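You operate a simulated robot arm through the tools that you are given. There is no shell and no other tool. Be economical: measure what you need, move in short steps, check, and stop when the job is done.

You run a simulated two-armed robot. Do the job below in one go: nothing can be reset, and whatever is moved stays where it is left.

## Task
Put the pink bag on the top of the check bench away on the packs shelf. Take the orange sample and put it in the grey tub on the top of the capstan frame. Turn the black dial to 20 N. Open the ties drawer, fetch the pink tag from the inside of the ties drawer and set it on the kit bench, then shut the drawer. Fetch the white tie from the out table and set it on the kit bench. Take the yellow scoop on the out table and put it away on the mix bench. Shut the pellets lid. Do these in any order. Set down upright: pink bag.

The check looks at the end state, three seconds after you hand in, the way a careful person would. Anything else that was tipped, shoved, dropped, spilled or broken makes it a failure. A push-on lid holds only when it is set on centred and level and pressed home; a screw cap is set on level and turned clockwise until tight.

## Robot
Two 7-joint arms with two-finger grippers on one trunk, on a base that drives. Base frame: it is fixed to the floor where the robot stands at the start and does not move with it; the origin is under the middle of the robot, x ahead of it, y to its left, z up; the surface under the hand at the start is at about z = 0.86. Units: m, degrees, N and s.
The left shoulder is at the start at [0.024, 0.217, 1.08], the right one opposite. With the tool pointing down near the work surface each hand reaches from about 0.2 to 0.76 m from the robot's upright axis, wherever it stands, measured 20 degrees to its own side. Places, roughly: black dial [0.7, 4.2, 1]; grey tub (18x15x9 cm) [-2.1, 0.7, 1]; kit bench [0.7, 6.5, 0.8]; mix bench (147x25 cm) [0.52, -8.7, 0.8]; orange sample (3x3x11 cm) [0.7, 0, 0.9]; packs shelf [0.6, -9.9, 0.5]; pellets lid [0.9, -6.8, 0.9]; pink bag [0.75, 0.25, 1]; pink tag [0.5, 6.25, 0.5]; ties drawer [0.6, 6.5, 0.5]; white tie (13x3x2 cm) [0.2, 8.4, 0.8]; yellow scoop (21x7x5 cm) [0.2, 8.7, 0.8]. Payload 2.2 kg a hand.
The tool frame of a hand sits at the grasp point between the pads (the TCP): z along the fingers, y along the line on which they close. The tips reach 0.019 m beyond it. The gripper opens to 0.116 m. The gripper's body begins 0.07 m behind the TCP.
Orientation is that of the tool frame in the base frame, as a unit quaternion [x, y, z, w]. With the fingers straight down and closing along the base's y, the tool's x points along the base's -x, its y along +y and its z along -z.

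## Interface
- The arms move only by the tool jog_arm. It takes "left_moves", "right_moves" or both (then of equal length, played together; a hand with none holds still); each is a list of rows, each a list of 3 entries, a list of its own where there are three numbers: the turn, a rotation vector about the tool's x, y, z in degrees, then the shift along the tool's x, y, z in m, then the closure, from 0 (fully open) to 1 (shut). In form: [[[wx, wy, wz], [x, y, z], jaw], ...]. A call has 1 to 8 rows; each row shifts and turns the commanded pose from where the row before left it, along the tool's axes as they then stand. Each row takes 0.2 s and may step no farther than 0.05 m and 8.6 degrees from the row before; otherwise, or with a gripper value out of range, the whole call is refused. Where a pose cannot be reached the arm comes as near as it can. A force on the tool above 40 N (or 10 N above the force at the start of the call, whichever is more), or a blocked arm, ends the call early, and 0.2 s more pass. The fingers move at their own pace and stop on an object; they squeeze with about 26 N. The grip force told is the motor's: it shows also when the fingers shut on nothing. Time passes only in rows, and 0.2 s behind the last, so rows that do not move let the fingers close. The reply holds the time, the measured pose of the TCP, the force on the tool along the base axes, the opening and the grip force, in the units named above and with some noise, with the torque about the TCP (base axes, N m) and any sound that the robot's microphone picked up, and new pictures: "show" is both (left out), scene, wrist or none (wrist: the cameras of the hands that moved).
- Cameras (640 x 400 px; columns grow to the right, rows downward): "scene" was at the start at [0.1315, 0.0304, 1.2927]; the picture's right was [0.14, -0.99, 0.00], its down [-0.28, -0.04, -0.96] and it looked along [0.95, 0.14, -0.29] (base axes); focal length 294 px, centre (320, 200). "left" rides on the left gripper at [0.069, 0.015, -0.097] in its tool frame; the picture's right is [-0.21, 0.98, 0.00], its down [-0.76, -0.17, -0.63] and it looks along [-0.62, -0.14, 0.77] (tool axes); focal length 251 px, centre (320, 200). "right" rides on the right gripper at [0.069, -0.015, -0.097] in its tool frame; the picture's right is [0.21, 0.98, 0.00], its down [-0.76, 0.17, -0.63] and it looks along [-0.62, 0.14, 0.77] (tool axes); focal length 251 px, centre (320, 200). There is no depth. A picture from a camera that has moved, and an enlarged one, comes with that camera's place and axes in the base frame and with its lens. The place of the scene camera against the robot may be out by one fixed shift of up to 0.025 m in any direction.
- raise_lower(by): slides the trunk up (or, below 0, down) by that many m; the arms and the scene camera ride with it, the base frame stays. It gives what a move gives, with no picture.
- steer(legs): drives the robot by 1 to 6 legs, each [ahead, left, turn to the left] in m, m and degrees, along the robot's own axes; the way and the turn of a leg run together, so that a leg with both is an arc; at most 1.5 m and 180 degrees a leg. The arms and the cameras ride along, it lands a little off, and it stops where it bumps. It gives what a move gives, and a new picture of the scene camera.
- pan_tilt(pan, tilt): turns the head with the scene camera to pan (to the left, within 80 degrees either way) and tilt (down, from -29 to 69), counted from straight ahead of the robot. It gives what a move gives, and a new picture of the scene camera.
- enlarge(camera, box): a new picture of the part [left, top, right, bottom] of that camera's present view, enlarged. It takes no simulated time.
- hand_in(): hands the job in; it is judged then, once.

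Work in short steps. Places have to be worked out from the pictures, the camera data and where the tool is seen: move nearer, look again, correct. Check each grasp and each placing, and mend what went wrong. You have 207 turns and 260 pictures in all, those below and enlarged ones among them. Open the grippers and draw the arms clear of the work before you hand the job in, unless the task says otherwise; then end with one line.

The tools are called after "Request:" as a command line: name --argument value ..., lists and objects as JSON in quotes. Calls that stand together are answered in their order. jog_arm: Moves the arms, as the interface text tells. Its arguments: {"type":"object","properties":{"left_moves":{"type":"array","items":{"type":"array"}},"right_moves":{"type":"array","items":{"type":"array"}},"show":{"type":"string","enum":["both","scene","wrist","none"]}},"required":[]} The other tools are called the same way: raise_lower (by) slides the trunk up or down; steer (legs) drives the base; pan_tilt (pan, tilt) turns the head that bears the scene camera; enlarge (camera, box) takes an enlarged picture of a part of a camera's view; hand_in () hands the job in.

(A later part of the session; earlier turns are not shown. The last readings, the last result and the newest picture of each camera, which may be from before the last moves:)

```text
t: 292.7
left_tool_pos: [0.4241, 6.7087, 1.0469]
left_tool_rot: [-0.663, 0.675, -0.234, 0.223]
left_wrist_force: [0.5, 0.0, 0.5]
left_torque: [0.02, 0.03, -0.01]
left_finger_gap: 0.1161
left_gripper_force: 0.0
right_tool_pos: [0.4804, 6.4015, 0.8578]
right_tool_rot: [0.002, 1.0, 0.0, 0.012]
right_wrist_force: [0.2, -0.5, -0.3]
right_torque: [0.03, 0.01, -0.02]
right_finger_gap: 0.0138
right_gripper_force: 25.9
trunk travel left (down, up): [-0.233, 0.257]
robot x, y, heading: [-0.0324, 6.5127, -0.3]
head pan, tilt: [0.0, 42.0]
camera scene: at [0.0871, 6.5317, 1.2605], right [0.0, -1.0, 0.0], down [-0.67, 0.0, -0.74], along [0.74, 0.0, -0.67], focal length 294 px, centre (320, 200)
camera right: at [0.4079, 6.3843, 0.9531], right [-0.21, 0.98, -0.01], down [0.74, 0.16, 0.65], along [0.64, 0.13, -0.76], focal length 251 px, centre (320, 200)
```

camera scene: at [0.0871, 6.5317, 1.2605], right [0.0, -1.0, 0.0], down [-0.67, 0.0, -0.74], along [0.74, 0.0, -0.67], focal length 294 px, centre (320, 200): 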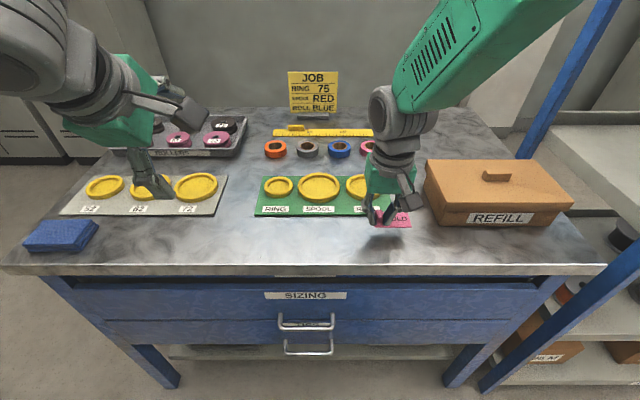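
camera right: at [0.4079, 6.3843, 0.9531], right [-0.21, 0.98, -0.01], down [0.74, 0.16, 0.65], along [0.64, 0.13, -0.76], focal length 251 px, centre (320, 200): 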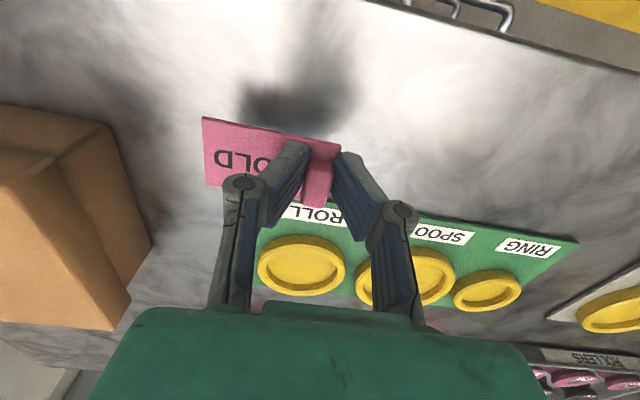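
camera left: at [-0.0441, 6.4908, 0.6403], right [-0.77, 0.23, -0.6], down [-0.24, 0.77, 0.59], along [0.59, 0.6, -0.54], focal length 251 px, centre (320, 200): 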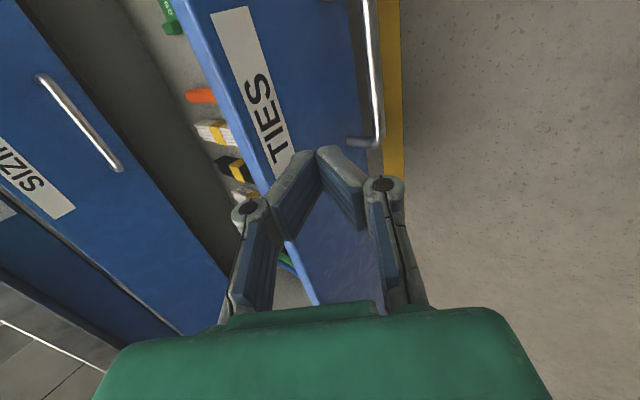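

The placement spot is clear. I'll descend in small steps to contact.

Request:
jog_arm --right_moves '[[[0, 0, 0], [0.005, 0, 0.01], 1], [[0, 0, 0], [0.005, 0, 0.006], 1], [[0, 0, 0], [0, 0, 0.005], 1], [[0, 0, 0], [0, 0, 0.004], 1], [[0, 0, 0], [0, 0, 0], 1]]' --show "wrist"

```text
t: 293.9
left_tool_pos: [0.4241, 6.7094, 1.0465]
left_tool_rot: [-0.664, 0.674, -0.234, 0.224]
left_wrist_force: [0.4, -0.2, -0.1]
left_torque: [-0.01, -0.02, -0.01]
left_finger_gap: 0.1161
left_gripper_force: 0.0
right_tool_pos: [0.4708, 6.401, 0.8321]
right_tool_rot: [0.002, 1.0, 0.0, 0.012]
right_wrist_force: [0.1, -0.4, 0.2]
right_torque: [0.0, -0.01, 0.0]
right_finger_gap: 0.014
right_gripper_force: 25.7
trunk travel left (down, up): [-0.233, 0.257]
robot x, y, heading: [-0.0364, 6.5118, -0.1]
head pan, tilt: [0.0, 42.0]
camera right: at [0.3979, 6.3842, 0.9278], right [-0.21, 0.98, -0.01], down [0.74, 0.16, 0.65], along [0.64, 0.13, -0.76], focal length 251 px, centre (320, 200)
```

right: 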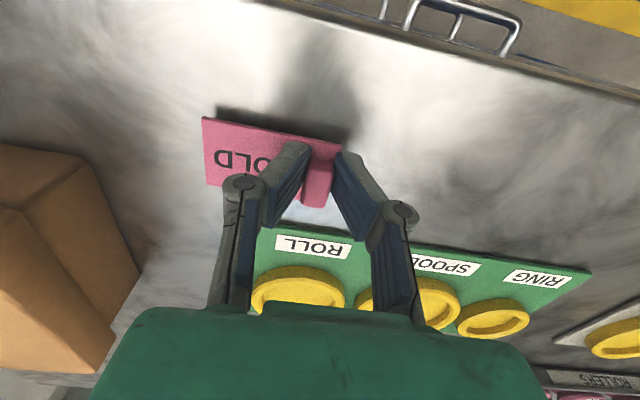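

The shadow has nearly merged with the tag; it's close to the surface now. I'll continue in 3 mm steps.

Request:
jog_arm --right_moves '[[[0, 0, 0], [0, 0, 0.003], 1], [[0, 0, 0], [0, 0, 0.003], 1], [[0, 0, 0], [0, 0, 0.003], 1], [[0, 0, 0], [0, 0, 0.003], 1], [[0, 0, 0], [0, 0, 0], 1]]' --show "wrist"

```text
t: 295.1
left_tool_pos: [0.4229, 6.7102, 1.0491]
left_tool_rot: [-0.664, 0.674, -0.235, 0.224]
left_wrist_force: [-0.4, 0.6, -0.1]
left_torque: [0.02, 0.0, -0.01]
left_finger_gap: 0.116
left_gripper_force: 0.0
right_tool_pos: [0.4726, 6.402, 0.8248]
right_tool_rot: [0.002, 1.0, 0.0, 0.015]
right_wrist_force: [-2.5, -0.5, 18.6]
right_torque: [-0.03, 0.26, -0.01]
right_finger_gap: 0.0135
right_gripper_force: 26.5
trunk travel left (down, up): [-0.233, 0.257]
robot x, y, heading: [-0.0348, 6.5154, -0.4]
head pan, tilt: [0.0, 42.0]
camera right: at [0.399, 6.3848, 0.9183], right [-0.21, 0.98, -0.01], down [0.74, 0.16, 0.65], along [0.64, 0.13, -0.76], focal length 251 px, centre (320, 200)
```

right: 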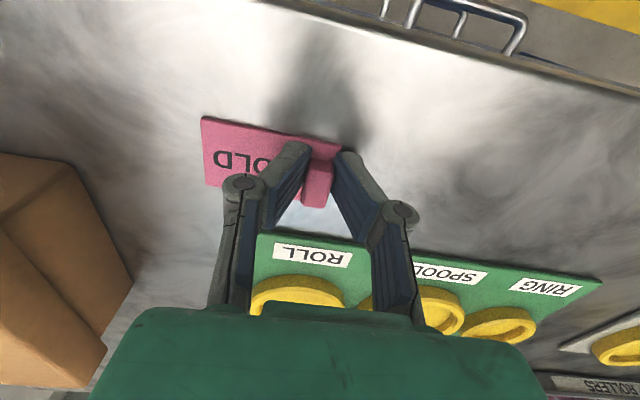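

Contact is 18 N, so the tag is on the bench. I'll release and rise.

Request:
jog_arm --right_moves '[[[0, 0, 0], [0, 0, -0.002], 0.85], [[0, 0, 0], [0, 0, 0], 0.75], [[0, 0, 0], [0, 0, -0.01], 0.7], [[0, 0, 0], [0, 0, -0.04], 0.7], [[0, 0, 0], [0, 0, -0.045], 0.5], [[0, 0, 0], [0, 0, -0.045], 0.2], [[0, 0, 0], [0.01, 0, -0.045], 0], [[0, 0, 0], [0.02, 0, -0.045], 0]]' --show "both"

```text
t: 296.9
left_tool_pos: [0.4225, 6.7095, 1.0486]
left_tool_rot: [-0.663, 0.674, -0.236, 0.225]
left_wrist_force: [-0.5, 0.6, 0.3]
left_torque: [0.0, -0.03, 0.0]
left_finger_gap: 0.1159
left_gripper_force: 0.0
right_tool_pos: [0.4324, 6.3995, 1.0541]
right_tool_rot: [0.002, 1.0, -0.001, 0.013]
right_wrist_force: [0.1, 0.3, -0.2]
right_torque: [0.0, -0.01, 0.04]
right_finger_gap: 0.116
right_gripper_force: 0.0
trunk travel left (down, up): [-0.233, 0.257]
robot x, y, heading: [-0.0337, 6.5172, -0.2]
head pan, tilt: [0.0, 42.0]
camera scene: at [0.0841, 6.5314, 1.2609], right [0.0, -1.0, 0.0], down [-0.67, 0.0, -0.74], along [0.74, 0.0, -0.67], focal length 294 px, centre (320, 200)
camera right: at [0.3598, 6.3831, 1.1495], right [-0.21, 0.98, -0.01], down [0.74, 0.16, 0.65], along [0.64, 0.13, -0.76], focal length 251 px, centre (320, 200)
```

scene: 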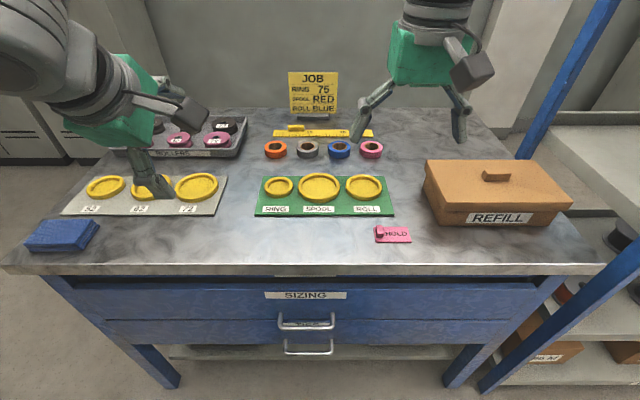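
right: 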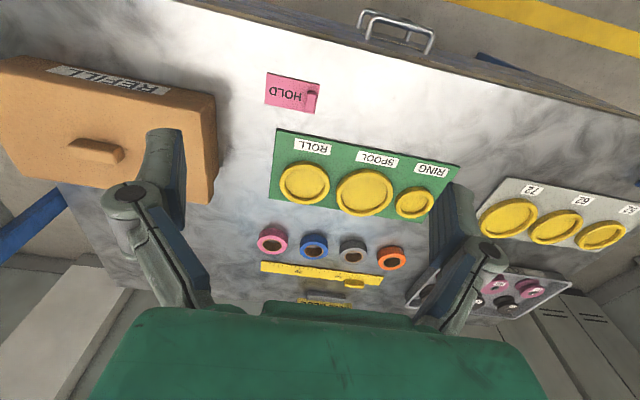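

The tag lies flat on the kit bench. Now to the out table: back off, turn north and look.

Request:
steer --legs '[[-0.5, 0, 0], [0, 0, 90], [0.6, 0, 0]]'

Request:
pan_tilt --pan -15 --tilt 25

```text
t: 306.6
left_tool_pos: [-0.7094, 7.5885, 1.0484]
left_tool_rot: [0.946, -0.014, 0.01, -0.324]
left_wrist_force: [0.0, -0.8, -0.1]
left_torque: [0.0, 0.05, 0.03]
left_finger_gap: 0.1159
left_gripper_force: 0.0
right_tool_pos: [-0.3997, 7.5952, 1.053]
right_tool_rot: [-0.701, 0.713, 0.009, 0.009]
right_wrist_force: [-0.2, -0.7, -0.3]
right_torque: [-0.04, 0.01, 0.0]
right_finger_gap: 0.1161
right_gripper_force: 0.0
trunk travel left (down, up): [-0.233, 0.257]
robot x, y, heading: [-0.5224, 7.1237, 89.0]
head pan, tilt: [0.0, 42.0]
camera scene: at [-0.5241, 7.2679, 1.2605], right [1.0, -0.02, 0.0], down [-0.01, -0.67, -0.74], along [0.02, 0.74, -0.67], focal length 294 px, centre (320, 200)
```

scene: 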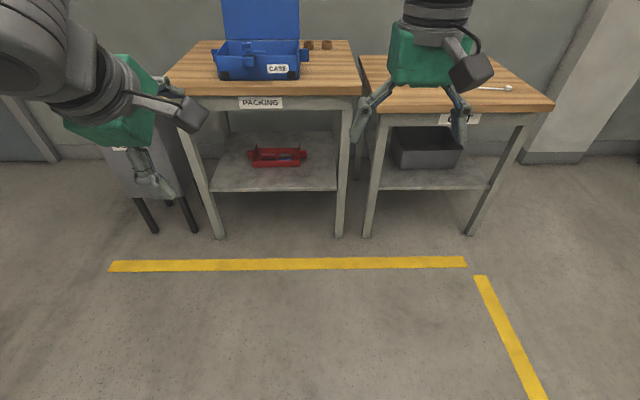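

```text
t: 307.4
left_tool_pos: [-0.7092, 7.5851, 1.0492]
left_tool_rot: [0.945, -0.015, 0.01, -0.325]
left_wrist_force: [0.4, -1.0, -0.3]
left_torque: [0.03, 0.03, 0.04]
left_finger_gap: 0.1158
left_gripper_force: 0.0
right_tool_pos: [-0.3978, 7.5906, 1.0542]
right_tool_rot: [-0.7, 0.714, 0.01, 0.009]
right_wrist_force: [-0.9, -0.2, 0.3]
right_torque: [-0.03, -0.02, 0.01]
right_finger_gap: 0.1162
right_gripper_force: 0.0
trunk travel left (down, up): [-0.233, 0.257]
robot x, y, heading: [-0.5195, 7.1268, 89.0]
head pan, tilt: [-15.0, 25.0]
camera scene: at [-0.5, 7.2724, 1.2868], right [0.96, -0.28, 0.0], down [-0.12, -0.41, -0.9], along [0.25, 0.87, -0.43], focal length 294 px, centre (320, 200)
```

scene: 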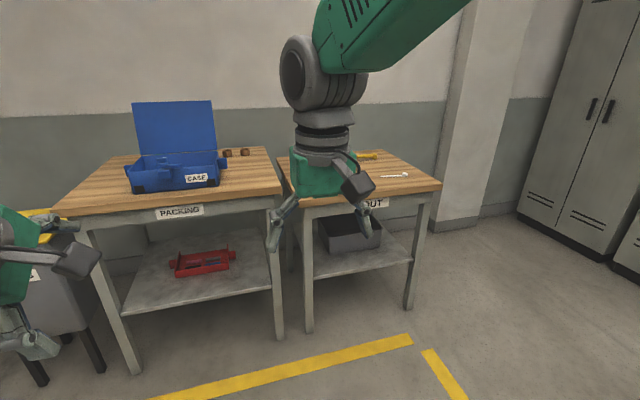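

The OUT table's front edge is at y≈8.2, with the tie near (0.19, 8.38) and the scoop near (0.16, 8.66). I'll drive up in front of it.

Request:
steer --legs '[[0.3, -0.46, 1.0], [0.38, 0, 0]]'

Request:
pan_tilt --pan -5 --tilt 35

```text
t: 312.6
left_tool_pos: [-0.2608, 8.2651, 1.0509]
left_tool_rot: [0.946, -0.002, 0.003, -0.325]
left_wrist_force: [0.3, -0.5, 0.4]
left_torque: [0.0, 0.01, 0.01]
left_finger_gap: 0.1161
left_gripper_force: 0.2
right_tool_pos: [0.0479, 8.2785, 1.0539]
right_tool_rot: [0.711, -0.704, -0.011, -0.009]
right_wrist_force: [0.2, 0.2, -0.4]
right_torque: [-0.01, 0.02, 0.0]
right_finger_gap: 0.116
right_gripper_force: 0.0
trunk travel left (down, up): [-0.233, 0.257]
robot x, y, heading: [-0.0635, 7.8094, 90.3]
head pan, tilt: [-15.0, 25.0]
camera scene: at [-0.042, 7.9571, 1.2867], right [0.97, -0.25, 0.0], down [-0.11, -0.41, -0.9], along [0.23, 0.88, -0.43], focal length 294 px, centre (320, 200)
```

scene: 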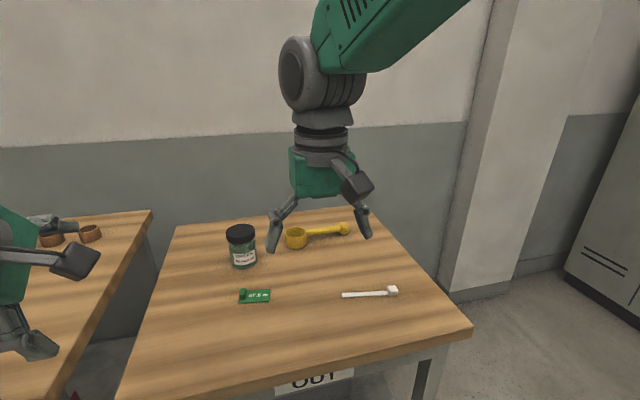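

```text
t: 313.3
left_tool_pos: [-0.2599, 8.2621, 1.0513]
left_tool_rot: [0.945, -0.003, 0.003, -0.326]
left_wrist_force: [0.8, 0.3, 0.1]
left_torque: [0.01, 0.05, 0.01]
left_finger_gap: 0.1161
left_gripper_force: 0.0
right_tool_pos: [0.0479, 8.277, 1.0552]
right_tool_rot: [0.711, -0.703, -0.011, -0.009]
right_wrist_force: [-0.8, -0.4, 0.9]
right_torque: [0.0, 0.01, -0.01]
right_finger_gap: 0.116
right_gripper_force: 0.2
trunk travel left (down, up): [-0.233, 0.257]
robot x, y, heading: [-0.062, 7.811, 90.6]
head pan, tilt: [-5.0, 35.0]
camera scene: at [-0.0586, 7.9556, 1.2711], right [1.0, -0.08, 0.0], down [-0.05, -0.57, -0.82], along [0.06, 0.81, -0.58], focal length 294 px, centre (320, 200)
```

scene: 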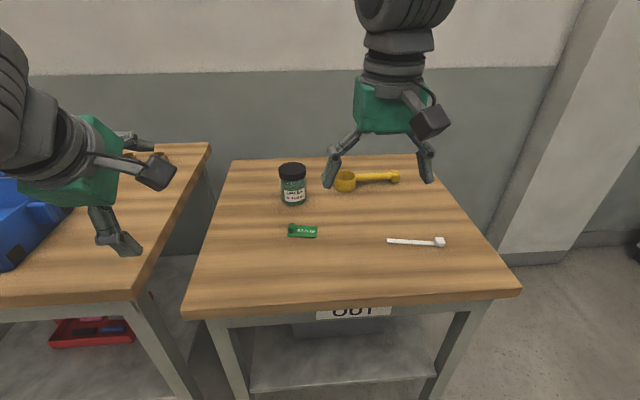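

I'll zoom on the tie and scoop.

Request:
enlarge --camera "scene" --box '[270, 155, 470, 280]'

Request:
enlarge --camera "right" --box '[0, 0, 640, 400]'

```text
3.20 times, centred on (370, 218) of scene
camera zoom: at [-0.0586, 7.9556, 1.2711], right [1.0, -0.08, 0.0], down [-0.05, -0.57, -0.82], along [0.06, 0.81, -0.58], focal length 942 px, centre (160, 144)
```

zoom: 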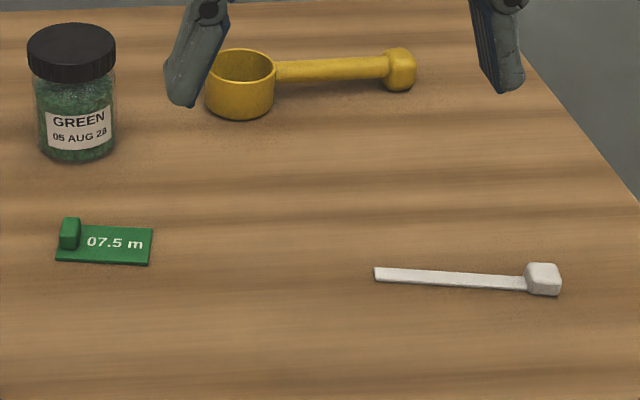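

```text
1.00 times, centred on (320, 200) of right (not enlarged: the box is as wide or as high as the picture)
camera zoom: at [0.0648, 8.2026, 1.1498], right [-0.97, -0.22, 0.0], down [-0.17, 0.74, 0.66], along [-0.14, 0.64, -0.75], focal length 251 px, centre (320, 200)
```

zoom: 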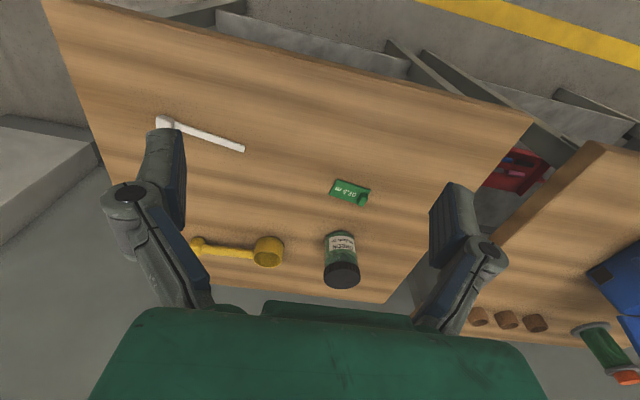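

The tie and scoop both lie along x, so I'll yaw the right hand 90° to grip across them. First I'll move above the tie's head block at about (0.243, 8.39), then yaw.

Request:
jog_arm --right_moves '[[[0, 0, 0], [-0.019, -0.0325, 0.015], 0.3], [[0, 0, 0], [-0.019, -0.0325, 0.015], 0.5], [[0, 0, 0], [-0.019, -0.0325, 0.015], 0.5], [[0, 0, 0], [-0.019, -0.0325, 0.015], 0.5], [[0, 0, 0], [-0.019, -0.0325, 0.015], 0.5], [[0, 0, 0], [-0.018, -0.0325, 0.015], 0.5], [[0, 0, 8.5], [0, 0, 0], 0.5], [[0, 0, 8.5], [0, 0, 0], 0.5]]' --show "none"

Request:
jog_arm --right_moves '[[[0, 0, 8.5], [0, 0, 0], 0.5], [[0, 0, 8.5], [0, 0, 0], 0.5], [[0, 0, 8.5], [0, 0, 0], 0.5], [[0, 0, 8.5], [0, 0, 0], 0.5], [[0, 0, 8.5], [0, 0, 0], 0.5], [[0, 0, 8.5], [0, 0, 0], 0.5], [[0, 0, 8.5], [0, 0, 0], 0.5], [[0, 0, 8.5], [0, 0, 0], 0.5]]' --show "wrist"

```text
t: 315.1
left_tool_pos: [-0.2649, 8.2631, 1.0493]
left_tool_rot: [0.945, -0.002, 0.005, -0.326]
left_wrist_force: [-0.4, -0.2, 0.7]
left_torque: [0.01, -0.02, -0.01]
left_finger_gap: 0.1158
left_gripper_force: 0.0
right_tool_pos: [0.2376, 8.3954, 0.9689]
right_tool_rot: [-0.597, 0.802, 0.012, 0.009]
right_wrist_force: [0.2, 0.3, -0.5]
right_torque: [-0.06, -0.02, -0.03]
right_finger_gap: 0.0582
right_gripper_force: 0.1
trunk travel left (down, up): [-0.233, 0.257]
robot x, y, heading: [-0.0671, 7.8101, 90.6]
head pan, tilt: [-5.0, 35.0]
```

```text
t: 316.9
left_tool_pos: [-0.2644, 8.2619, 1.0502]
left_tool_rot: [0.945, -0.002, 0.005, -0.327]
left_wrist_force: [-0.1, -0.2, 0.4]
left_torque: [-0.03, -0.01, -0.01]
left_finger_gap: 0.116
left_gripper_force: 0.0
right_tool_pos: [0.2395, 8.3949, 0.9671]
right_tool_rot: [-0.048, 0.999, 0.014, 0.0]
right_wrist_force: [0.3, -0.3, 0.0]
right_torque: [0.02, 0.01, -0.01]
right_finger_gap: 0.0581
right_gripper_force: 0.0
trunk travel left (down, up): [-0.233, 0.257]
robot x, y, heading: [-0.0653, 7.8068, 90.5]
head pan, tilt: [-5.0, 35.0]
camera right: at [0.1701, 8.3677, 1.0644], right [-0.31, 0.95, 0.03], down [0.74, 0.22, 0.64], along [0.6, 0.22, -0.77], focal length 251 px, centre (320, 200)
```

right: 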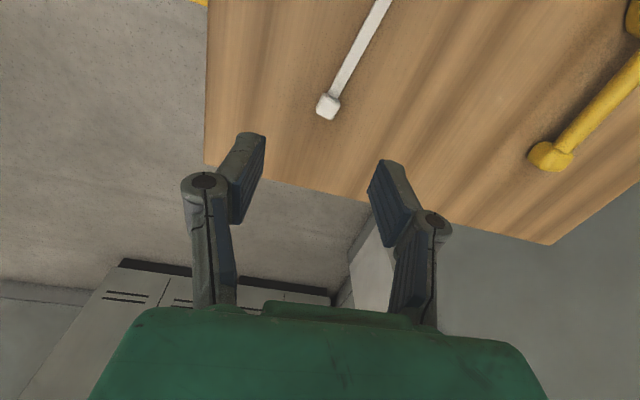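

The yaw is nearly aligned: the tie lies about 8° off x, with its head at about (0.245, 8.407). I'll rotate 13° more, shift and descend partway.

Request:
jog_arm --right_moves '[[[0, 0, 6.8], [0, 0, 0], 0.55], [[0, 0, 6.8], [0, 0, 0], 0.55], [[0, 0, 0], [-0.004, 0.0125, 0.03], 0.6], [[0, 0, 0], [0, 0, 0.03], 0.65], [[0, 0, 0], [0, 0, 0.02], 0.65], [[0, 0, 0], [0, 0, 0], 0.65]]' --show "wrist"

```text
t: 318.3
left_tool_pos: [-0.2652, 8.2616, 1.0503]
left_tool_rot: [0.945, -0.002, 0.005, -0.326]
left_wrist_force: [-0.5, -0.7, -0.1]
left_torque: [0.04, -0.01, -0.03]
left_finger_gap: 0.1161
left_gripper_force: 0.1
right_tool_pos: [0.243, 8.4082, 0.8903]
right_tool_rot: [0.071, 0.997, 0.016, -0.001]
right_wrist_force: [-0.6, 0.0, 0.0]
right_torque: [0.01, -0.01, 0.01]
right_finger_gap: 0.0407
right_gripper_force: 0.1
trunk travel left (down, up): [-0.233, 0.257]
robot x, y, heading: [-0.0634, 7.8071, 90.6]
head pan, tilt: [-5.0, 35.0]
camera right: at [0.1723, 8.3982, 0.987], right [-0.07, 1.0, 0.03], down [0.77, 0.04, 0.63], along [0.63, 0.07, -0.77], focal length 251 px, centre (320, 200)
```

right: 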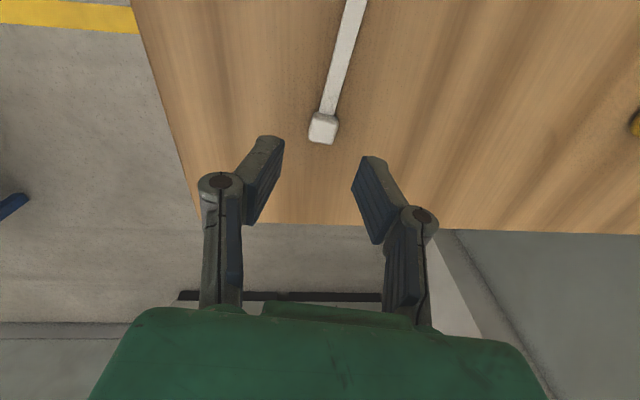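

The head is at (0.247, 8.411, z≈0.812). I'll descend to TCP z≈0.826 and close.

Request:
jog_arm --right_moves '[[[0, 0, 0], [-0.003, 0.003, 0.025], 0.68], [[0, 0, 0], [0, 0, 0.025], 0.68], [[0, 0, 0], [0, 0, 0.012], 0.68], [[0, 0, 0], [0, 0, 0.004], 0.68], [[0, 0, 0], [0, 0, 0], 0.68], [[0, 0, 0], [0, 0, 0], 1], [[0, 0, 0], [0, 0, 0], 1]]' --show "wrist"

```text
t: 319.9
left_tool_pos: [-0.264, 8.2613, 1.051]
left_tool_rot: [0.945, -0.003, 0.004, -0.326]
left_wrist_force: [0.6, -0.1, -1.1]
left_torque: [-0.02, 0.03, -0.01]
left_finger_gap: 0.1161
left_gripper_force: 0.1
right_tool_pos: [0.2481, 8.4126, 0.8237]
right_tool_rot: [0.071, 0.997, 0.015, -0.002]
right_wrist_force: [-0.6, 0.4, 0.0]
right_torque: [0.04, 0.0, 0.01]
right_finger_gap: 0.0
right_gripper_force: 25.7
trunk travel left (down, up): [-0.233, 0.257]
robot x, y, heading: [-0.0639, 7.8071, 90.4]
head pan, tilt: [-5.0, 35.0]
camera right: at [0.176, 8.4033, 0.9207], right [-0.07, 1.0, 0.03], down [0.77, 0.04, 0.63], along [0.63, 0.07, -0.77], focal length 251 px, centre (320, 200)
```

right: 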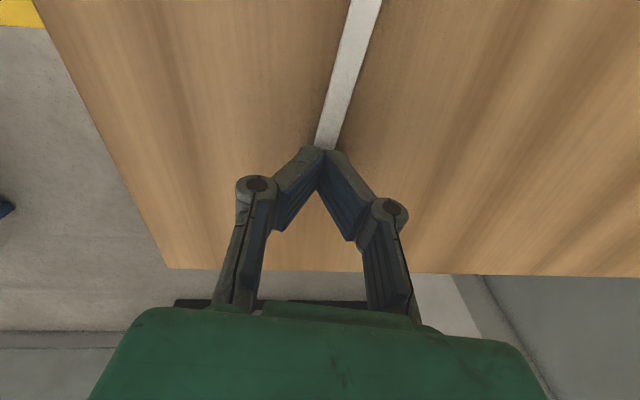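

The fingers closed above the head, so the table is lower than I thought. I'll reopen and look before going lower.

Request:
jog_arm --right_moves '[[[0, 0, 0], [0, 0, 0], 0.66], [[0, 0, 0], [0, 0, 0], 0.66]]' --show "wrist"

Request:
enlarge --camera "right" --box '[220, 80, 420, 205]'

```text
t: 320.5
left_tool_pos: [-0.2643, 8.2622, 1.0519]
left_tool_rot: [0.945, -0.002, 0.005, -0.326]
left_wrist_force: [0.5, 0.3, -0.5]
left_torque: [0.01, 0.05, -0.02]
left_finger_gap: 0.1157
left_gripper_force: 0.1
right_tool_pos: [0.2475, 8.4138, 0.8242]
right_tool_rot: [0.071, 0.997, 0.014, -0.002]
right_wrist_force: [0.2, 0.2, -0.6]
right_torque: [0.01, 0.01, -0.03]
right_finger_gap: 0.0395
right_gripper_force: 0.1
trunk travel left (down, up): [-0.233, 0.257]
robot x, y, heading: [-0.067, 7.8051, 90.8]
head pan, tilt: [-5.0, 35.0]
camera right: at [0.1759, 8.4033, 0.9208], right [-0.07, 1.0, 0.03], down [0.77, 0.04, 0.63], along [0.63, 0.07, -0.77], focal length 251 px, centre (320, 200)
```

right: 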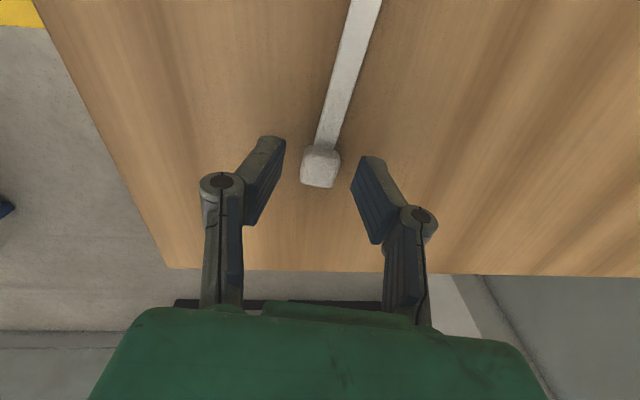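

```text
3.20 times, centred on (320, 142) of right
camera zoom: at [0.1759, 8.4033, 0.9208], right [-0.07, 1.0, 0.03], down [0.77, 0.04, 0.63], along [0.63, 0.07, -0.77], focal length 805 px, centre (320, 384)
```

zoom: 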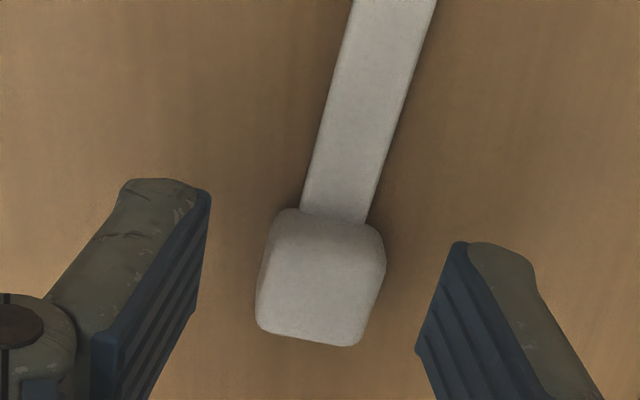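

The head's top is really at z≈0.785, x≈0.258. I'll lower 3.4 cm, shift 9 mm and close.

Request:
jog_arm --right_moves '[[[0, 0, 0], [-0.004, 0, 0.012], 0.66], [[0, 0, 0], [-0.004, 0, 0.012], 0.66], [[0, 0, 0], [-0.001, 0, 0.01], 0.66], [[0, 0, 0], [0, 0, 0], 0.66], [[0, 0, 0], [0, 0, 0], 1], [[0, 0, 0], [0, 0, 0], 1]]' --show "wrist"

```text
t: 321.6
left_tool_pos: [-0.2642, 8.2591, 1.0524]
left_tool_rot: [0.945, -0.002, 0.005, -0.328]
left_wrist_force: [-0.2, -0.4, 0.4]
left_torque: [0.04, 0.0, 0.0]
left_finger_gap: 0.1156
left_gripper_force: 0.1
right_tool_pos: [0.2564, 8.4176, 0.801]
right_tool_rot: [0.07, 0.997, 0.028, -0.002]
right_wrist_force: [-6.0, 4.3, 27.7]
right_torque: [-0.28, 0.11, -0.13]
right_finger_gap: 0.0215
right_gripper_force: 44.9
trunk travel left (down, up): [-0.233, 0.257]
robot x, y, heading: [-0.0622, 7.8067, 90.4]
head pan, tilt: [-5.0, 35.0]
stopped in row 5 (right hand): the force on the tool passed its limit at 46 N (the readings are from after the stop); the commanded pose is now the measured one
camera right: at [0.185, 8.4051, 0.8975], right [-0.08, 1.0, 0.06], down [0.77, 0.02, 0.64], along [0.63, 0.09, -0.77], focal length 251 px, centre (320, 200)
```

right: 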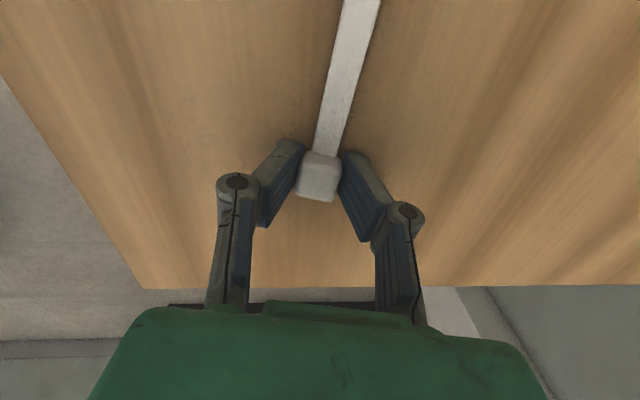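

The tips reached the table at z≈0.782 and the head is gripped at 21.5 mm. I'll lift it.

Request:
jog_arm --right_moves '[[[0, 0, 0], [0, 0, -0.004], 1], [[0, 0, 0], [0, 0, 0], 1], [[0, 0, 0], [0, 0, -0.03], 1], [[0, 0, 0], [0, 0, -0.04], 1], [[0, 0, 0], [0, 0, -0.045], 1], [[0, 0, 0], [0, 0, -0.045], 1], [[0, 0, 0], [0, 0, -0.045], 1], [[0, 0, 0], [0, 0, 0], 1]]' --show "both"

```text
t: 323.4
left_tool_pos: [-0.263, 8.2623, 1.0517]
left_tool_rot: [0.945, -0.002, 0.004, -0.326]
left_wrist_force: [-0.2, 0.3, 0.2]
left_torque: [-0.03, -0.01, 0.01]
left_finger_gap: 0.1162
left_gripper_force: 0.1
right_tool_pos: [0.2599, 8.4078, 1.0045]
right_tool_rot: [0.07, 0.997, 0.021, -0.001]
right_wrist_force: [-0.4, 0.4, 0.2]
right_torque: [0.0, -0.04, 0.01]
right_finger_gap: 0.0219
right_gripper_force: 26.3
trunk travel left (down, up): [-0.233, 0.257]
robot x, y, heading: [-0.0633, 7.81, 90.6]
head pan, tilt: [-5.0, 35.0]
camera scene: at [-0.0621, 7.9567, 1.2708], right [1.0, -0.08, 0.0], down [-0.04, -0.58, -0.82], along [0.06, 0.81, -0.58], focal length 294 px, centre (320, 200)
camera right: at [0.1884, 8.3956, 1.1014], right [-0.07, 1.0, 0.04], down [0.77, 0.03, 0.63], along [0.63, 0.08, -0.77], focal length 251 px, centre (320, 200)
```

scene: 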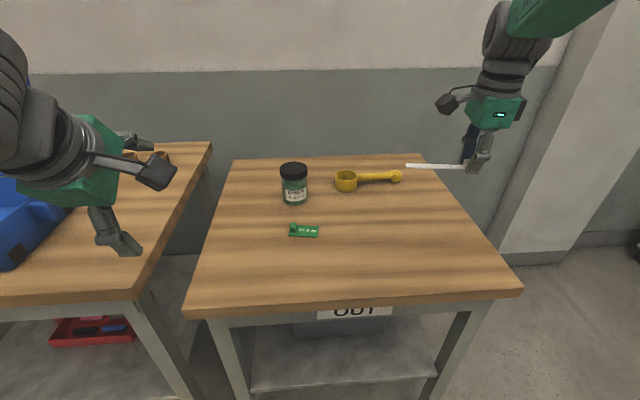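
right: 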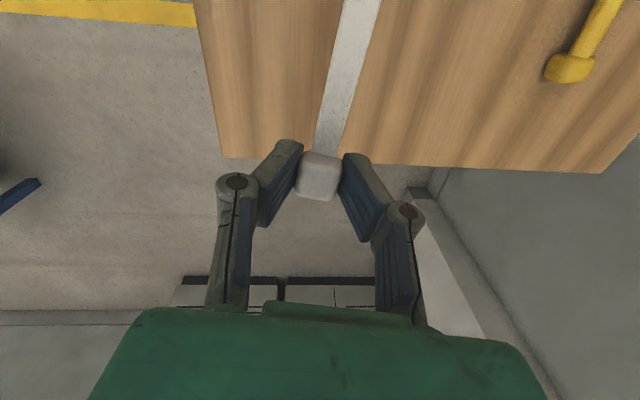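

The tie is held. I'll drive back to the kit bench.

Request:
steer --legs '[[-0.65, 0, 0], [0, 0.45, 0], [0, 0, -90.6], [0, -0.26, 0], [0.3, 0, 0]]'

Request:
pan_tilt --pan -10 --tilt 40

```text
t: 336.2
left_tool_pos: [0.2518, 7.1154, 1.0486]
left_tool_rot: [0.672, -0.665, 0.238, -0.224]
left_wrist_force: [0.2, 0.0, -0.5]
left_torque: [-0.06, 0.01, -0.06]
left_finger_gap: 0.1161
left_gripper_force: 0.1
right_tool_pos: [0.3975, 6.5923, 1.0079]
right_tool_rot: [0.753, 0.658, 0.013, 0.02]
right_wrist_force: [0.8, 1.5, -0.5]
right_torque: [-0.11, 0.06, 0.02]
right_finger_gap: 0.0219
right_gripper_force: 26.1
trunk travel left (down, up): [-0.233, 0.257]
robot x, y, heading: [-0.2007, 6.9027, 0.4]
head pan, tilt: [-5.0, 35.0]
camera scene: at [-0.0731, 6.9172, 1.271], right [-0.08, -1.0, 0.0], down [-0.57, 0.04, -0.82], along [0.81, -0.06, -0.58], focal length 294 px, centre (320, 200)
```

scene: 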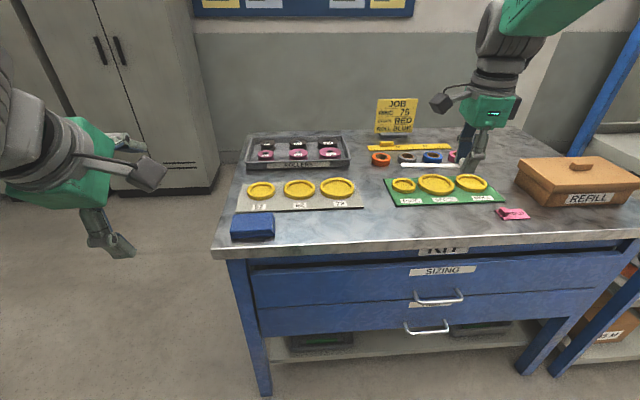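

```text
t: 336.9
left_tool_pos: [0.2482, 7.0947, 1.0537]
left_tool_rot: [-0.667, 0.669, -0.233, 0.231]
left_wrist_force: [0.2, -1.4, 0.4]
left_torque: [0.09, -0.03, 0.05]
left_finger_gap: 0.116
left_gripper_force: 0.1
right_tool_pos: [0.396, 6.5729, 1.0051]
right_tool_rot: [0.755, 0.656, 0.019, 0.014]
right_wrist_force: [-0.8, -1.1, 0.4]
right_torque: [0.12, 0.01, 0.0]
right_finger_gap: 0.0218
right_gripper_force: 25.9
trunk travel left (down, up): [-0.233, 0.257]
robot x, y, heading: [-0.197, 6.8994, 0.6]
head pan, tilt: [-10.0, 40.0]
camera scene: at [-0.0762, 6.8832, 1.263], right [-0.16, -0.99, -0.01], down [-0.64, 0.12, -0.76], along [0.75, -0.12, -0.65], focal length 294 px, centre (320, 200)
```

scene: 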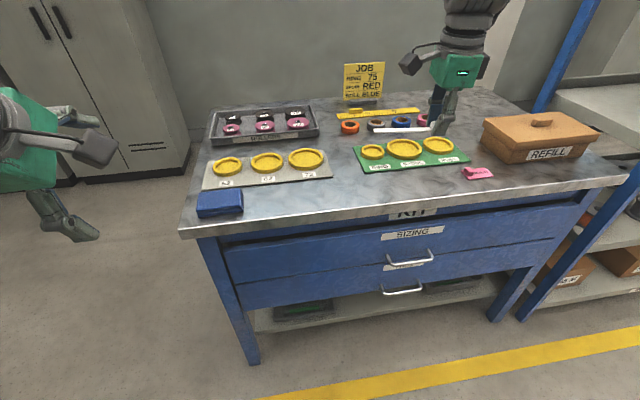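

The strip ahead of the boards is free. I'll drive 7.5 cm forward and lower the tie toward the bench.

Request:
steer --legs '[[0.075, 0, -0.5]]'

Request:
jog_arm --right_moves '[[[0, 0, 0], [0, 0, 0.04], 1], [[0, 0, 0], [0, 0, 0.04], 1], [[0, 0, 0], [0, 0, 0.035], 1], [[0, 0, 0], [0, 0, 0.03], 1], [[0, 0, 0], [0, 0, 0.015], 1], [[0, 0, 0], [0, 0, 0], 1]]' --show "both"

```text
t: 337.9
left_tool_pos: [0.327, 7.1234, 1.0477]
left_tool_rot: [0.67, -0.666, 0.24, -0.221]
left_wrist_force: [1.5, 1.8, 0.5]
left_torque: [-0.04, 0.05, -0.03]
left_finger_gap: 0.1163
left_gripper_force: 0.0
right_tool_pos: [0.4707, 6.5989, 1.0105]
right_tool_rot: [0.755, 0.655, 0.012, 0.023]
right_wrist_force: [1.0, 0.7, -0.8]
right_torque: [-0.12, 0.04, 0.01]
right_finger_gap: 0.0216
right_gripper_force: 25.3
trunk travel left (down, up): [-0.233, 0.257]
robot x, y, heading: [-0.1251, 6.9079, -0.0]
head pan, tilt: [-10.0, 40.0]
camera scene: at [-0.0008, 6.9152, 1.2634], right [-0.17, -0.99, 0.01], down [-0.64, 0.11, -0.76], along [0.75, -0.14, -0.65], focal length 294 px, centre (320, 200)
```

scene: 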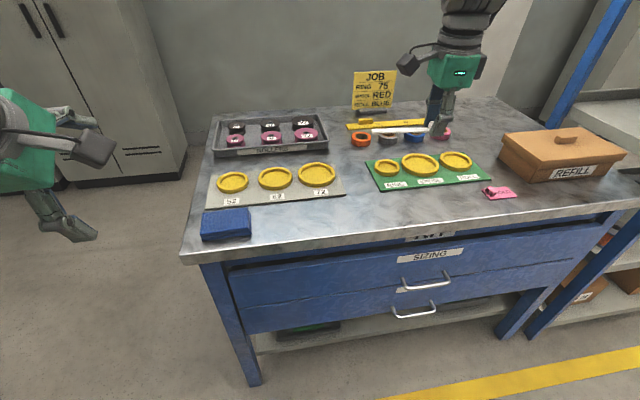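

```text
t: 339.4
left_tool_pos: [0.3236, 7.1022, 1.0533]
left_tool_rot: [-0.666, 0.669, -0.236, 0.229]
left_wrist_force: [0.2, -0.4, 0.7]
left_torque: [-0.02, 0.03, 0.01]
left_finger_gap: 0.1161
left_gripper_force: 0.1
right_tool_pos: [0.4726, 6.5796, 0.8484]
right_tool_rot: [0.757, 0.653, 0.019, 0.017]
right_wrist_force: [-0.2, -0.3, -0.9]
right_torque: [0.05, -0.01, -0.03]
right_finger_gap: 0.0217
right_gripper_force: 25.7
trunk travel left (down, up): [-0.233, 0.257]
robot x, y, heading: [-0.126, 6.9052, 0.1]
head pan, tilt: [-10.0, 40.0]
camera scene: at [-0.0012, 6.8917, 1.2632], right [-0.17, -0.98, -0.01], down [-0.64, 0.12, -0.76], along [0.75, -0.13, -0.65], focal length 294 px, centre (320, 200)
camera right: at [0.4618, 6.6479, 0.9445], right [1.0, 0.07, 0.05], down [0.02, -0.77, 0.64], along [0.08, -0.63, -0.77], focal length 251 px, centre (320, 200)
```

scene: 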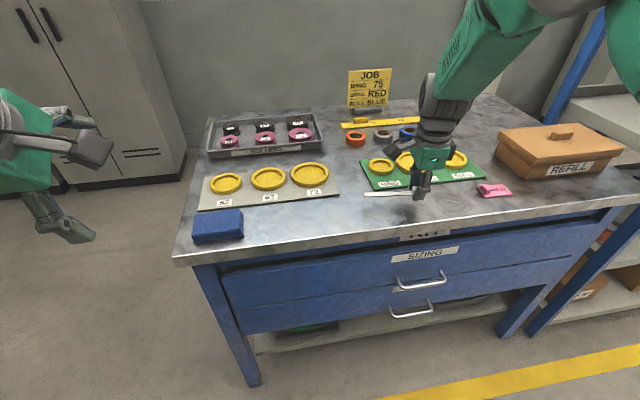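
right: 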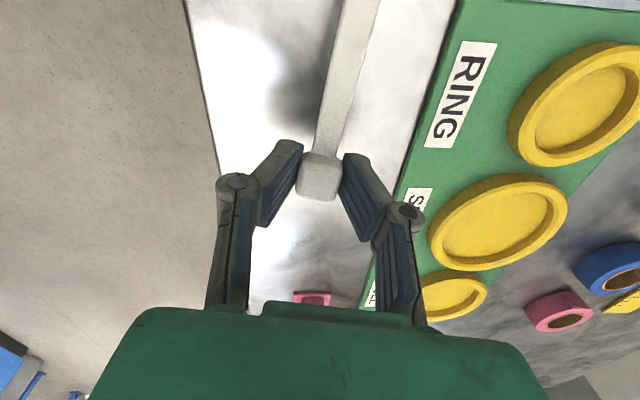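

It's well placed. I'll descend slowly to contact.

Request:
jog_arm --right_moves '[[[0, 0, 0], [0, 0, 0.012], 1], [[0, 0, 0], [0, 0, 0.006], 1], [[0, 0, 0], [0, 0, 0.004], 1], [[0, 0, 0], [0, 0, 0.004], 1], [[0, 0, 0], [0, 0, 0.003], 1], [[0, 0, 0], [0, 0, 0], 1]]' --show "wrist"

```text
t: 340.8
left_tool_pos: [0.3229, 7.1193, 1.0503]
left_tool_rot: [0.669, -0.666, 0.241, -0.225]
left_wrist_force: [-0.2, -0.3, 0.3]
left_torque: [0.0, -0.01, -0.02]
left_finger_gap: 0.1159
left_gripper_force: 0.0
right_tool_pos: [0.4752, 6.5945, 0.8234]
right_tool_rot: [0.755, 0.655, 0.013, 0.022]
right_wrist_force: [0.2, 0.1, 0.2]
right_torque: [-0.01, 0.03, -0.01]
right_finger_gap: 0.0215
right_gripper_force: 26.9
trunk travel left (down, up): [-0.233, 0.257]
robot x, y, heading: [-0.1246, 6.907, 0.4]
head pan, tilt: [-10.0, 40.0]
camera right: at [0.4645, 6.6632, 0.9196], right [1.0, 0.07, 0.05], down [0.03, -0.76, 0.65], along [0.09, -0.64, -0.76], focal length 251 px, centre (320, 200)
```

right: 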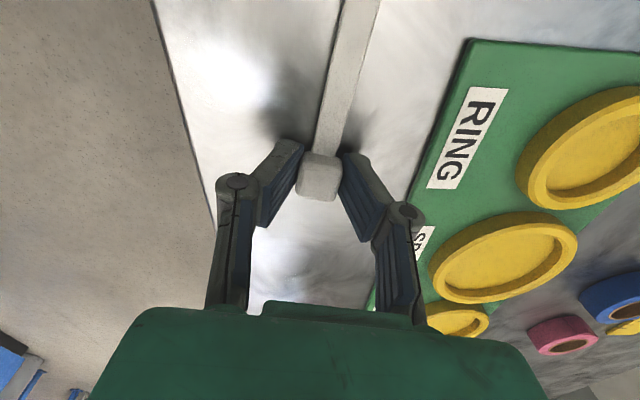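

No contact yet; I'll continue.

Request:
jog_arm --right_moves '[[[0, 0, 0], [0, 0, 0.004], 1], [[0, 0, 0], [0, 0, 0.004], 1], [[0, 0, 0], [0, 0, 0.004], 1], [[0, 0, 0], [0, 0, 0.004], 1], [[0, 0, 0], [0, 0, 0], 1]]' --show "none"

```text
t: 341.5
left_tool_pos: [0.3213, 7.1226, 1.051]
left_tool_rot: [0.669, -0.666, 0.242, -0.225]
left_wrist_force: [1.1, 0.0, -0.1]
left_torque: [-0.02, 0.04, -0.02]
left_finger_gap: 0.1158
left_gripper_force: 0.1
right_tool_pos: [0.4779, 6.5902, 0.8215]
right_tool_rot: [0.755, 0.654, 0.016, 0.029]
right_wrist_force: [-8.3, 0.5, 14.3]
right_torque: [0.55, 0.29, 0.22]
right_finger_gap: 0.0216
right_gripper_force: 26.0
trunk travel left (down, up): [-0.233, 0.257]
robot x, y, heading: [-0.1239, 6.9088, 0.3]
head pan, tilt: [-10.0, 40.0]
stopped in row 3 (right hand): the force on the tool passed its limit at 45 N (the readings are from after the stop); the commanded pose is now the measured one
```

On the bench. I'll release and rise.

Request:
jog_arm --right_moves '[[[0, 0, 0], [0, 0, -0.001], 0.85], [[0, 0, 0], [0, 0, 0], 0.7], [[0, 0, 0], [0, 0, -0.01], 0.66], [[0, 0, 0], [0, 0, -0.04], 0.66], [[0, 0, 0], [0, 0, -0.045], 0.66], [[0, 0, 0], [0, 0, -0.045], 0.5], [[0, 0, 0], [0, 0, -0.045], 0.5], [[0, 0, 0], [0, 0, -0.03], 0.5]]' --show "both"

```text
t: 343.3
left_tool_pos: [0.3208, 7.1203, 1.0504]
left_tool_rot: [0.669, -0.666, 0.241, -0.225]
left_wrist_force: [-0.1, -0.5, -0.1]
left_torque: [-0.03, -0.04, -0.02]
left_finger_gap: 0.1161
left_gripper_force: 0.1
right_tool_pos: [0.4626, 6.594, 1.0341]
right_tool_rot: [0.756, 0.654, 0.015, 0.029]
right_wrist_force: [-0.4, -0.1, -0.4]
right_torque: [0.01, 0.03, -0.02]
right_finger_gap: 0.058
right_gripper_force: 0.0
trunk travel left (down, up): [-0.233, 0.257]
robot x, y, heading: [-0.1243, 6.9099, -0.1]
head pan, tilt: [-10.0, 40.0]
camera scene: at [-0.0019, 6.9109, 1.2635], right [-0.17, -0.99, 0.0], down [-0.64, 0.11, -0.76], along [0.75, -0.13, -0.65], focal length 294 px, centre (320, 200)
camera right: at [0.4501, 6.6655, 1.1289], right [1.0, 0.07, 0.06], down [0.02, -0.76, 0.65], along [0.09, -0.65, -0.76], focal length 251 px, centre (320, 200)
```

scene: 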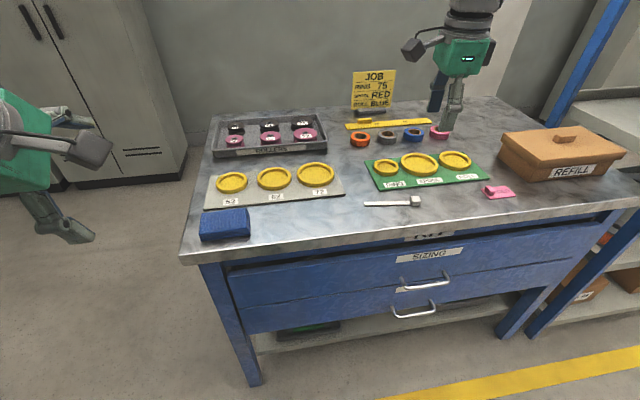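
right: 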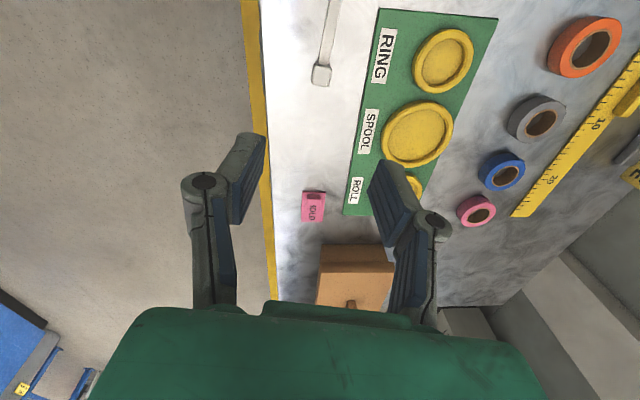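

The tie and tag both rest on the bench. Now I'll go back to the out table for the scoop.

Request:
steer --legs '[[-0.4, 0, 0], [0, 0, 90], [0.55, 0, 0], [0.36, -0.42, 0]]'

Request:
enlarge --camera "right" --box '[0, 0, 640, 400]'

```text
t: 355.2
left_tool_pos: [-0.3024, 8.2616, 1.0506]
left_tool_rot: [0.944, -0.007, 0.014, -0.33]
left_wrist_force: [0.0, 0.3, 0.8]
left_torque: [0.02, -0.02, 0.0]
left_finger_gap: 0.1159
left_gripper_force: 0.1
right_tool_pos: [0.225, 8.3915, 1.0339]
right_tool_rot: [0.082, 0.996, 0.032, 0.009]
right_wrist_force: [-0.3, 0.5, 0.2]
right_torque: [-0.02, -0.01, 0.01]
right_finger_gap: 0.0579
right_gripper_force: 0.1
trunk travel left (down, up): [-0.233, 0.257]
robot x, y, heading: [-0.1012, 7.8089, 89.2]
head pan, tilt: [-10.0, 40.0]
camera scene: at [-0.0907, 7.9534, 1.2634], right [0.98, -0.19, 0.0], down [-0.12, -0.63, -0.76], along [0.15, 0.75, -0.65], focal length 294 px, centre (320, 200)
```

scene: 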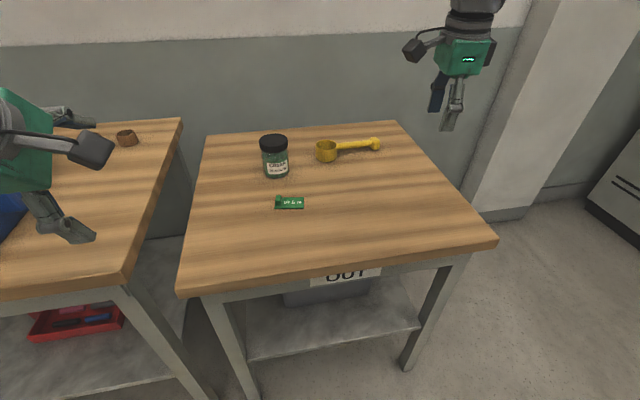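

```text
1.00 times, centred on (320, 200) of right (not enlarged: the box is as wide or as high as the picture)
camera zoom: at [0.1502, 8.3804, 1.1284], right [-0.05, 1.0, 0.06], down [0.76, 0.0, 0.65], along [0.65, 0.08, -0.76], focal length 251 px, centre (320, 200)
```

zoom: 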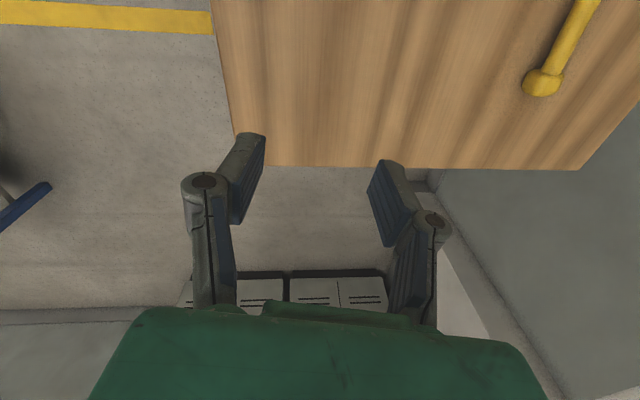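

The table's front edge is at y≈8.29, so I can go 15 cm closer. The scoop handle is at y≈8.68, x≈0.12–0.22. I'll drive up and tilt the fingers forward.

Request:
steer --legs '[[0.14, 0, 0.8]]'

Request:
jog_arm --right_moves '[[[-8, 0, 0], [0.02, 0, 0], 0.4], [[-8, 0, 0], [0.02, 0, 0], 0.4], [[-4, 0, 0], [0.02, 0, 0], 0.4], [[0, 0, -4], [0.01, 0.02, 0.0], 0.4], [[0, 0, -4], [0, 0.02, 0.02], 0.4], [[0, 0, 0], [0, 0.02, 0.02], 0.4], [[0, 0, 0], [0, 0, 0], 0.4]]' --show "both"

```text
t: 356.5
left_tool_pos: [-0.3078, 8.3959, 1.0526]
left_tool_rot: [0.944, 0.001, 0.011, -0.33]
left_wrist_force: [0.7, 0.5, 0.2]
left_torque: [-0.01, -0.02, -0.02]
left_finger_gap: 0.116
left_gripper_force: 0.0
right_tool_pos: [0.2188, 8.5349, 1.0342]
right_tool_rot: [0.074, 0.997, 0.032, 0.008]
right_wrist_force: [0.0, -0.1, -0.9]
right_torque: [-0.01, -0.05, 0.04]
right_finger_gap: 0.0579
right_gripper_force: 0.1
trunk travel left (down, up): [-0.233, 0.257]
robot x, y, heading: [-0.0977, 7.955, 89.9]
head pan, tilt: [-10.0, 40.0]
camera scene: at [-0.0887, 8.0947, 1.2635], right [0.98, -0.18, 0.0], down [-0.11, -0.64, -0.76], along [0.14, 0.75, -0.65], focal length 294 px, centre (320, 200)
```

scene: 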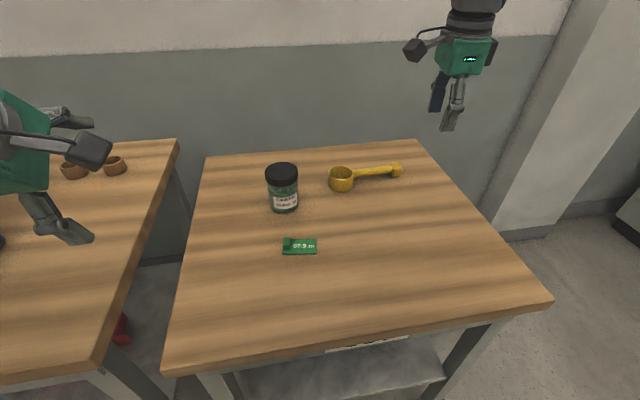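

```text
t: 358.1
left_tool_pos: [-0.308, 8.3924, 1.0544]
left_tool_rot: [0.943, -0.001, 0.01, -0.332]
left_wrist_force: [0.1, -0.2, -0.5]
left_torque: [-0.03, -0.02, -0.02]
left_finger_gap: 0.1162
left_gripper_force: 0.0
right_tool_pos: [0.1567, 8.6128, 1.0254]
right_tool_rot: [0.002, 0.978, 0.205, 0.036]
right_wrist_force: [0.9, -0.3, 0.4]
right_torque: [0.05, -0.01, -0.02]
right_finger_gap: 0.0695
right_gripper_force: 0.0
trunk travel left (down, up): [-0.233, 0.257]
robot x, y, heading: [-0.0966, 7.9538, 89.8]
head pan, tilt: [-10.0, 40.0]
camera scene: at [-0.0894, 8.0941, 1.2636], right [0.98, -0.18, 0.0], down [-0.11, -0.64, -0.76], along [0.14, 0.75, -0.65], focal length 294 px, centre (320, 200)
camera right: at [0.0797, 8.5599, 1.1038], right [-0.22, 0.9, 0.38], down [0.71, -0.12, 0.7], along [0.67, 0.42, -0.61], focal length 251 px, centre (320, 200)
```

scene: 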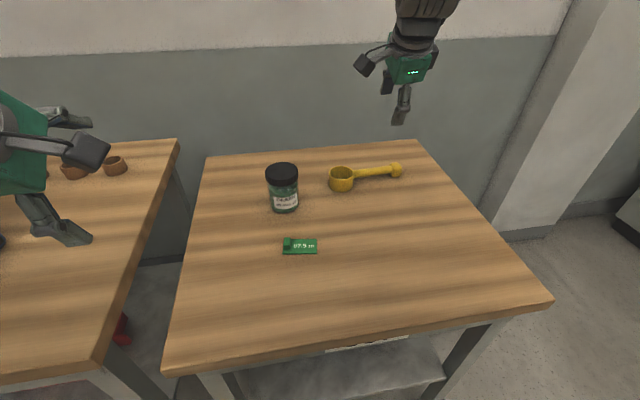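
right: 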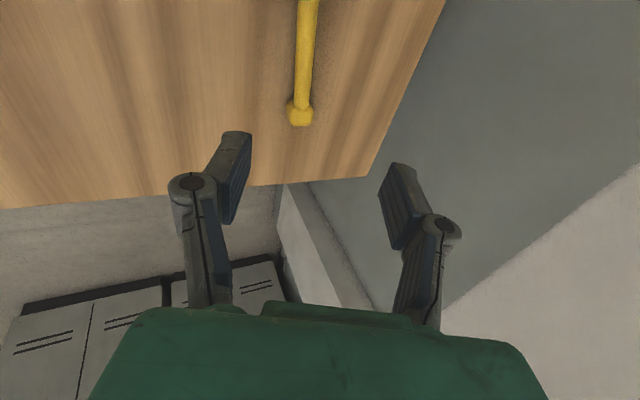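

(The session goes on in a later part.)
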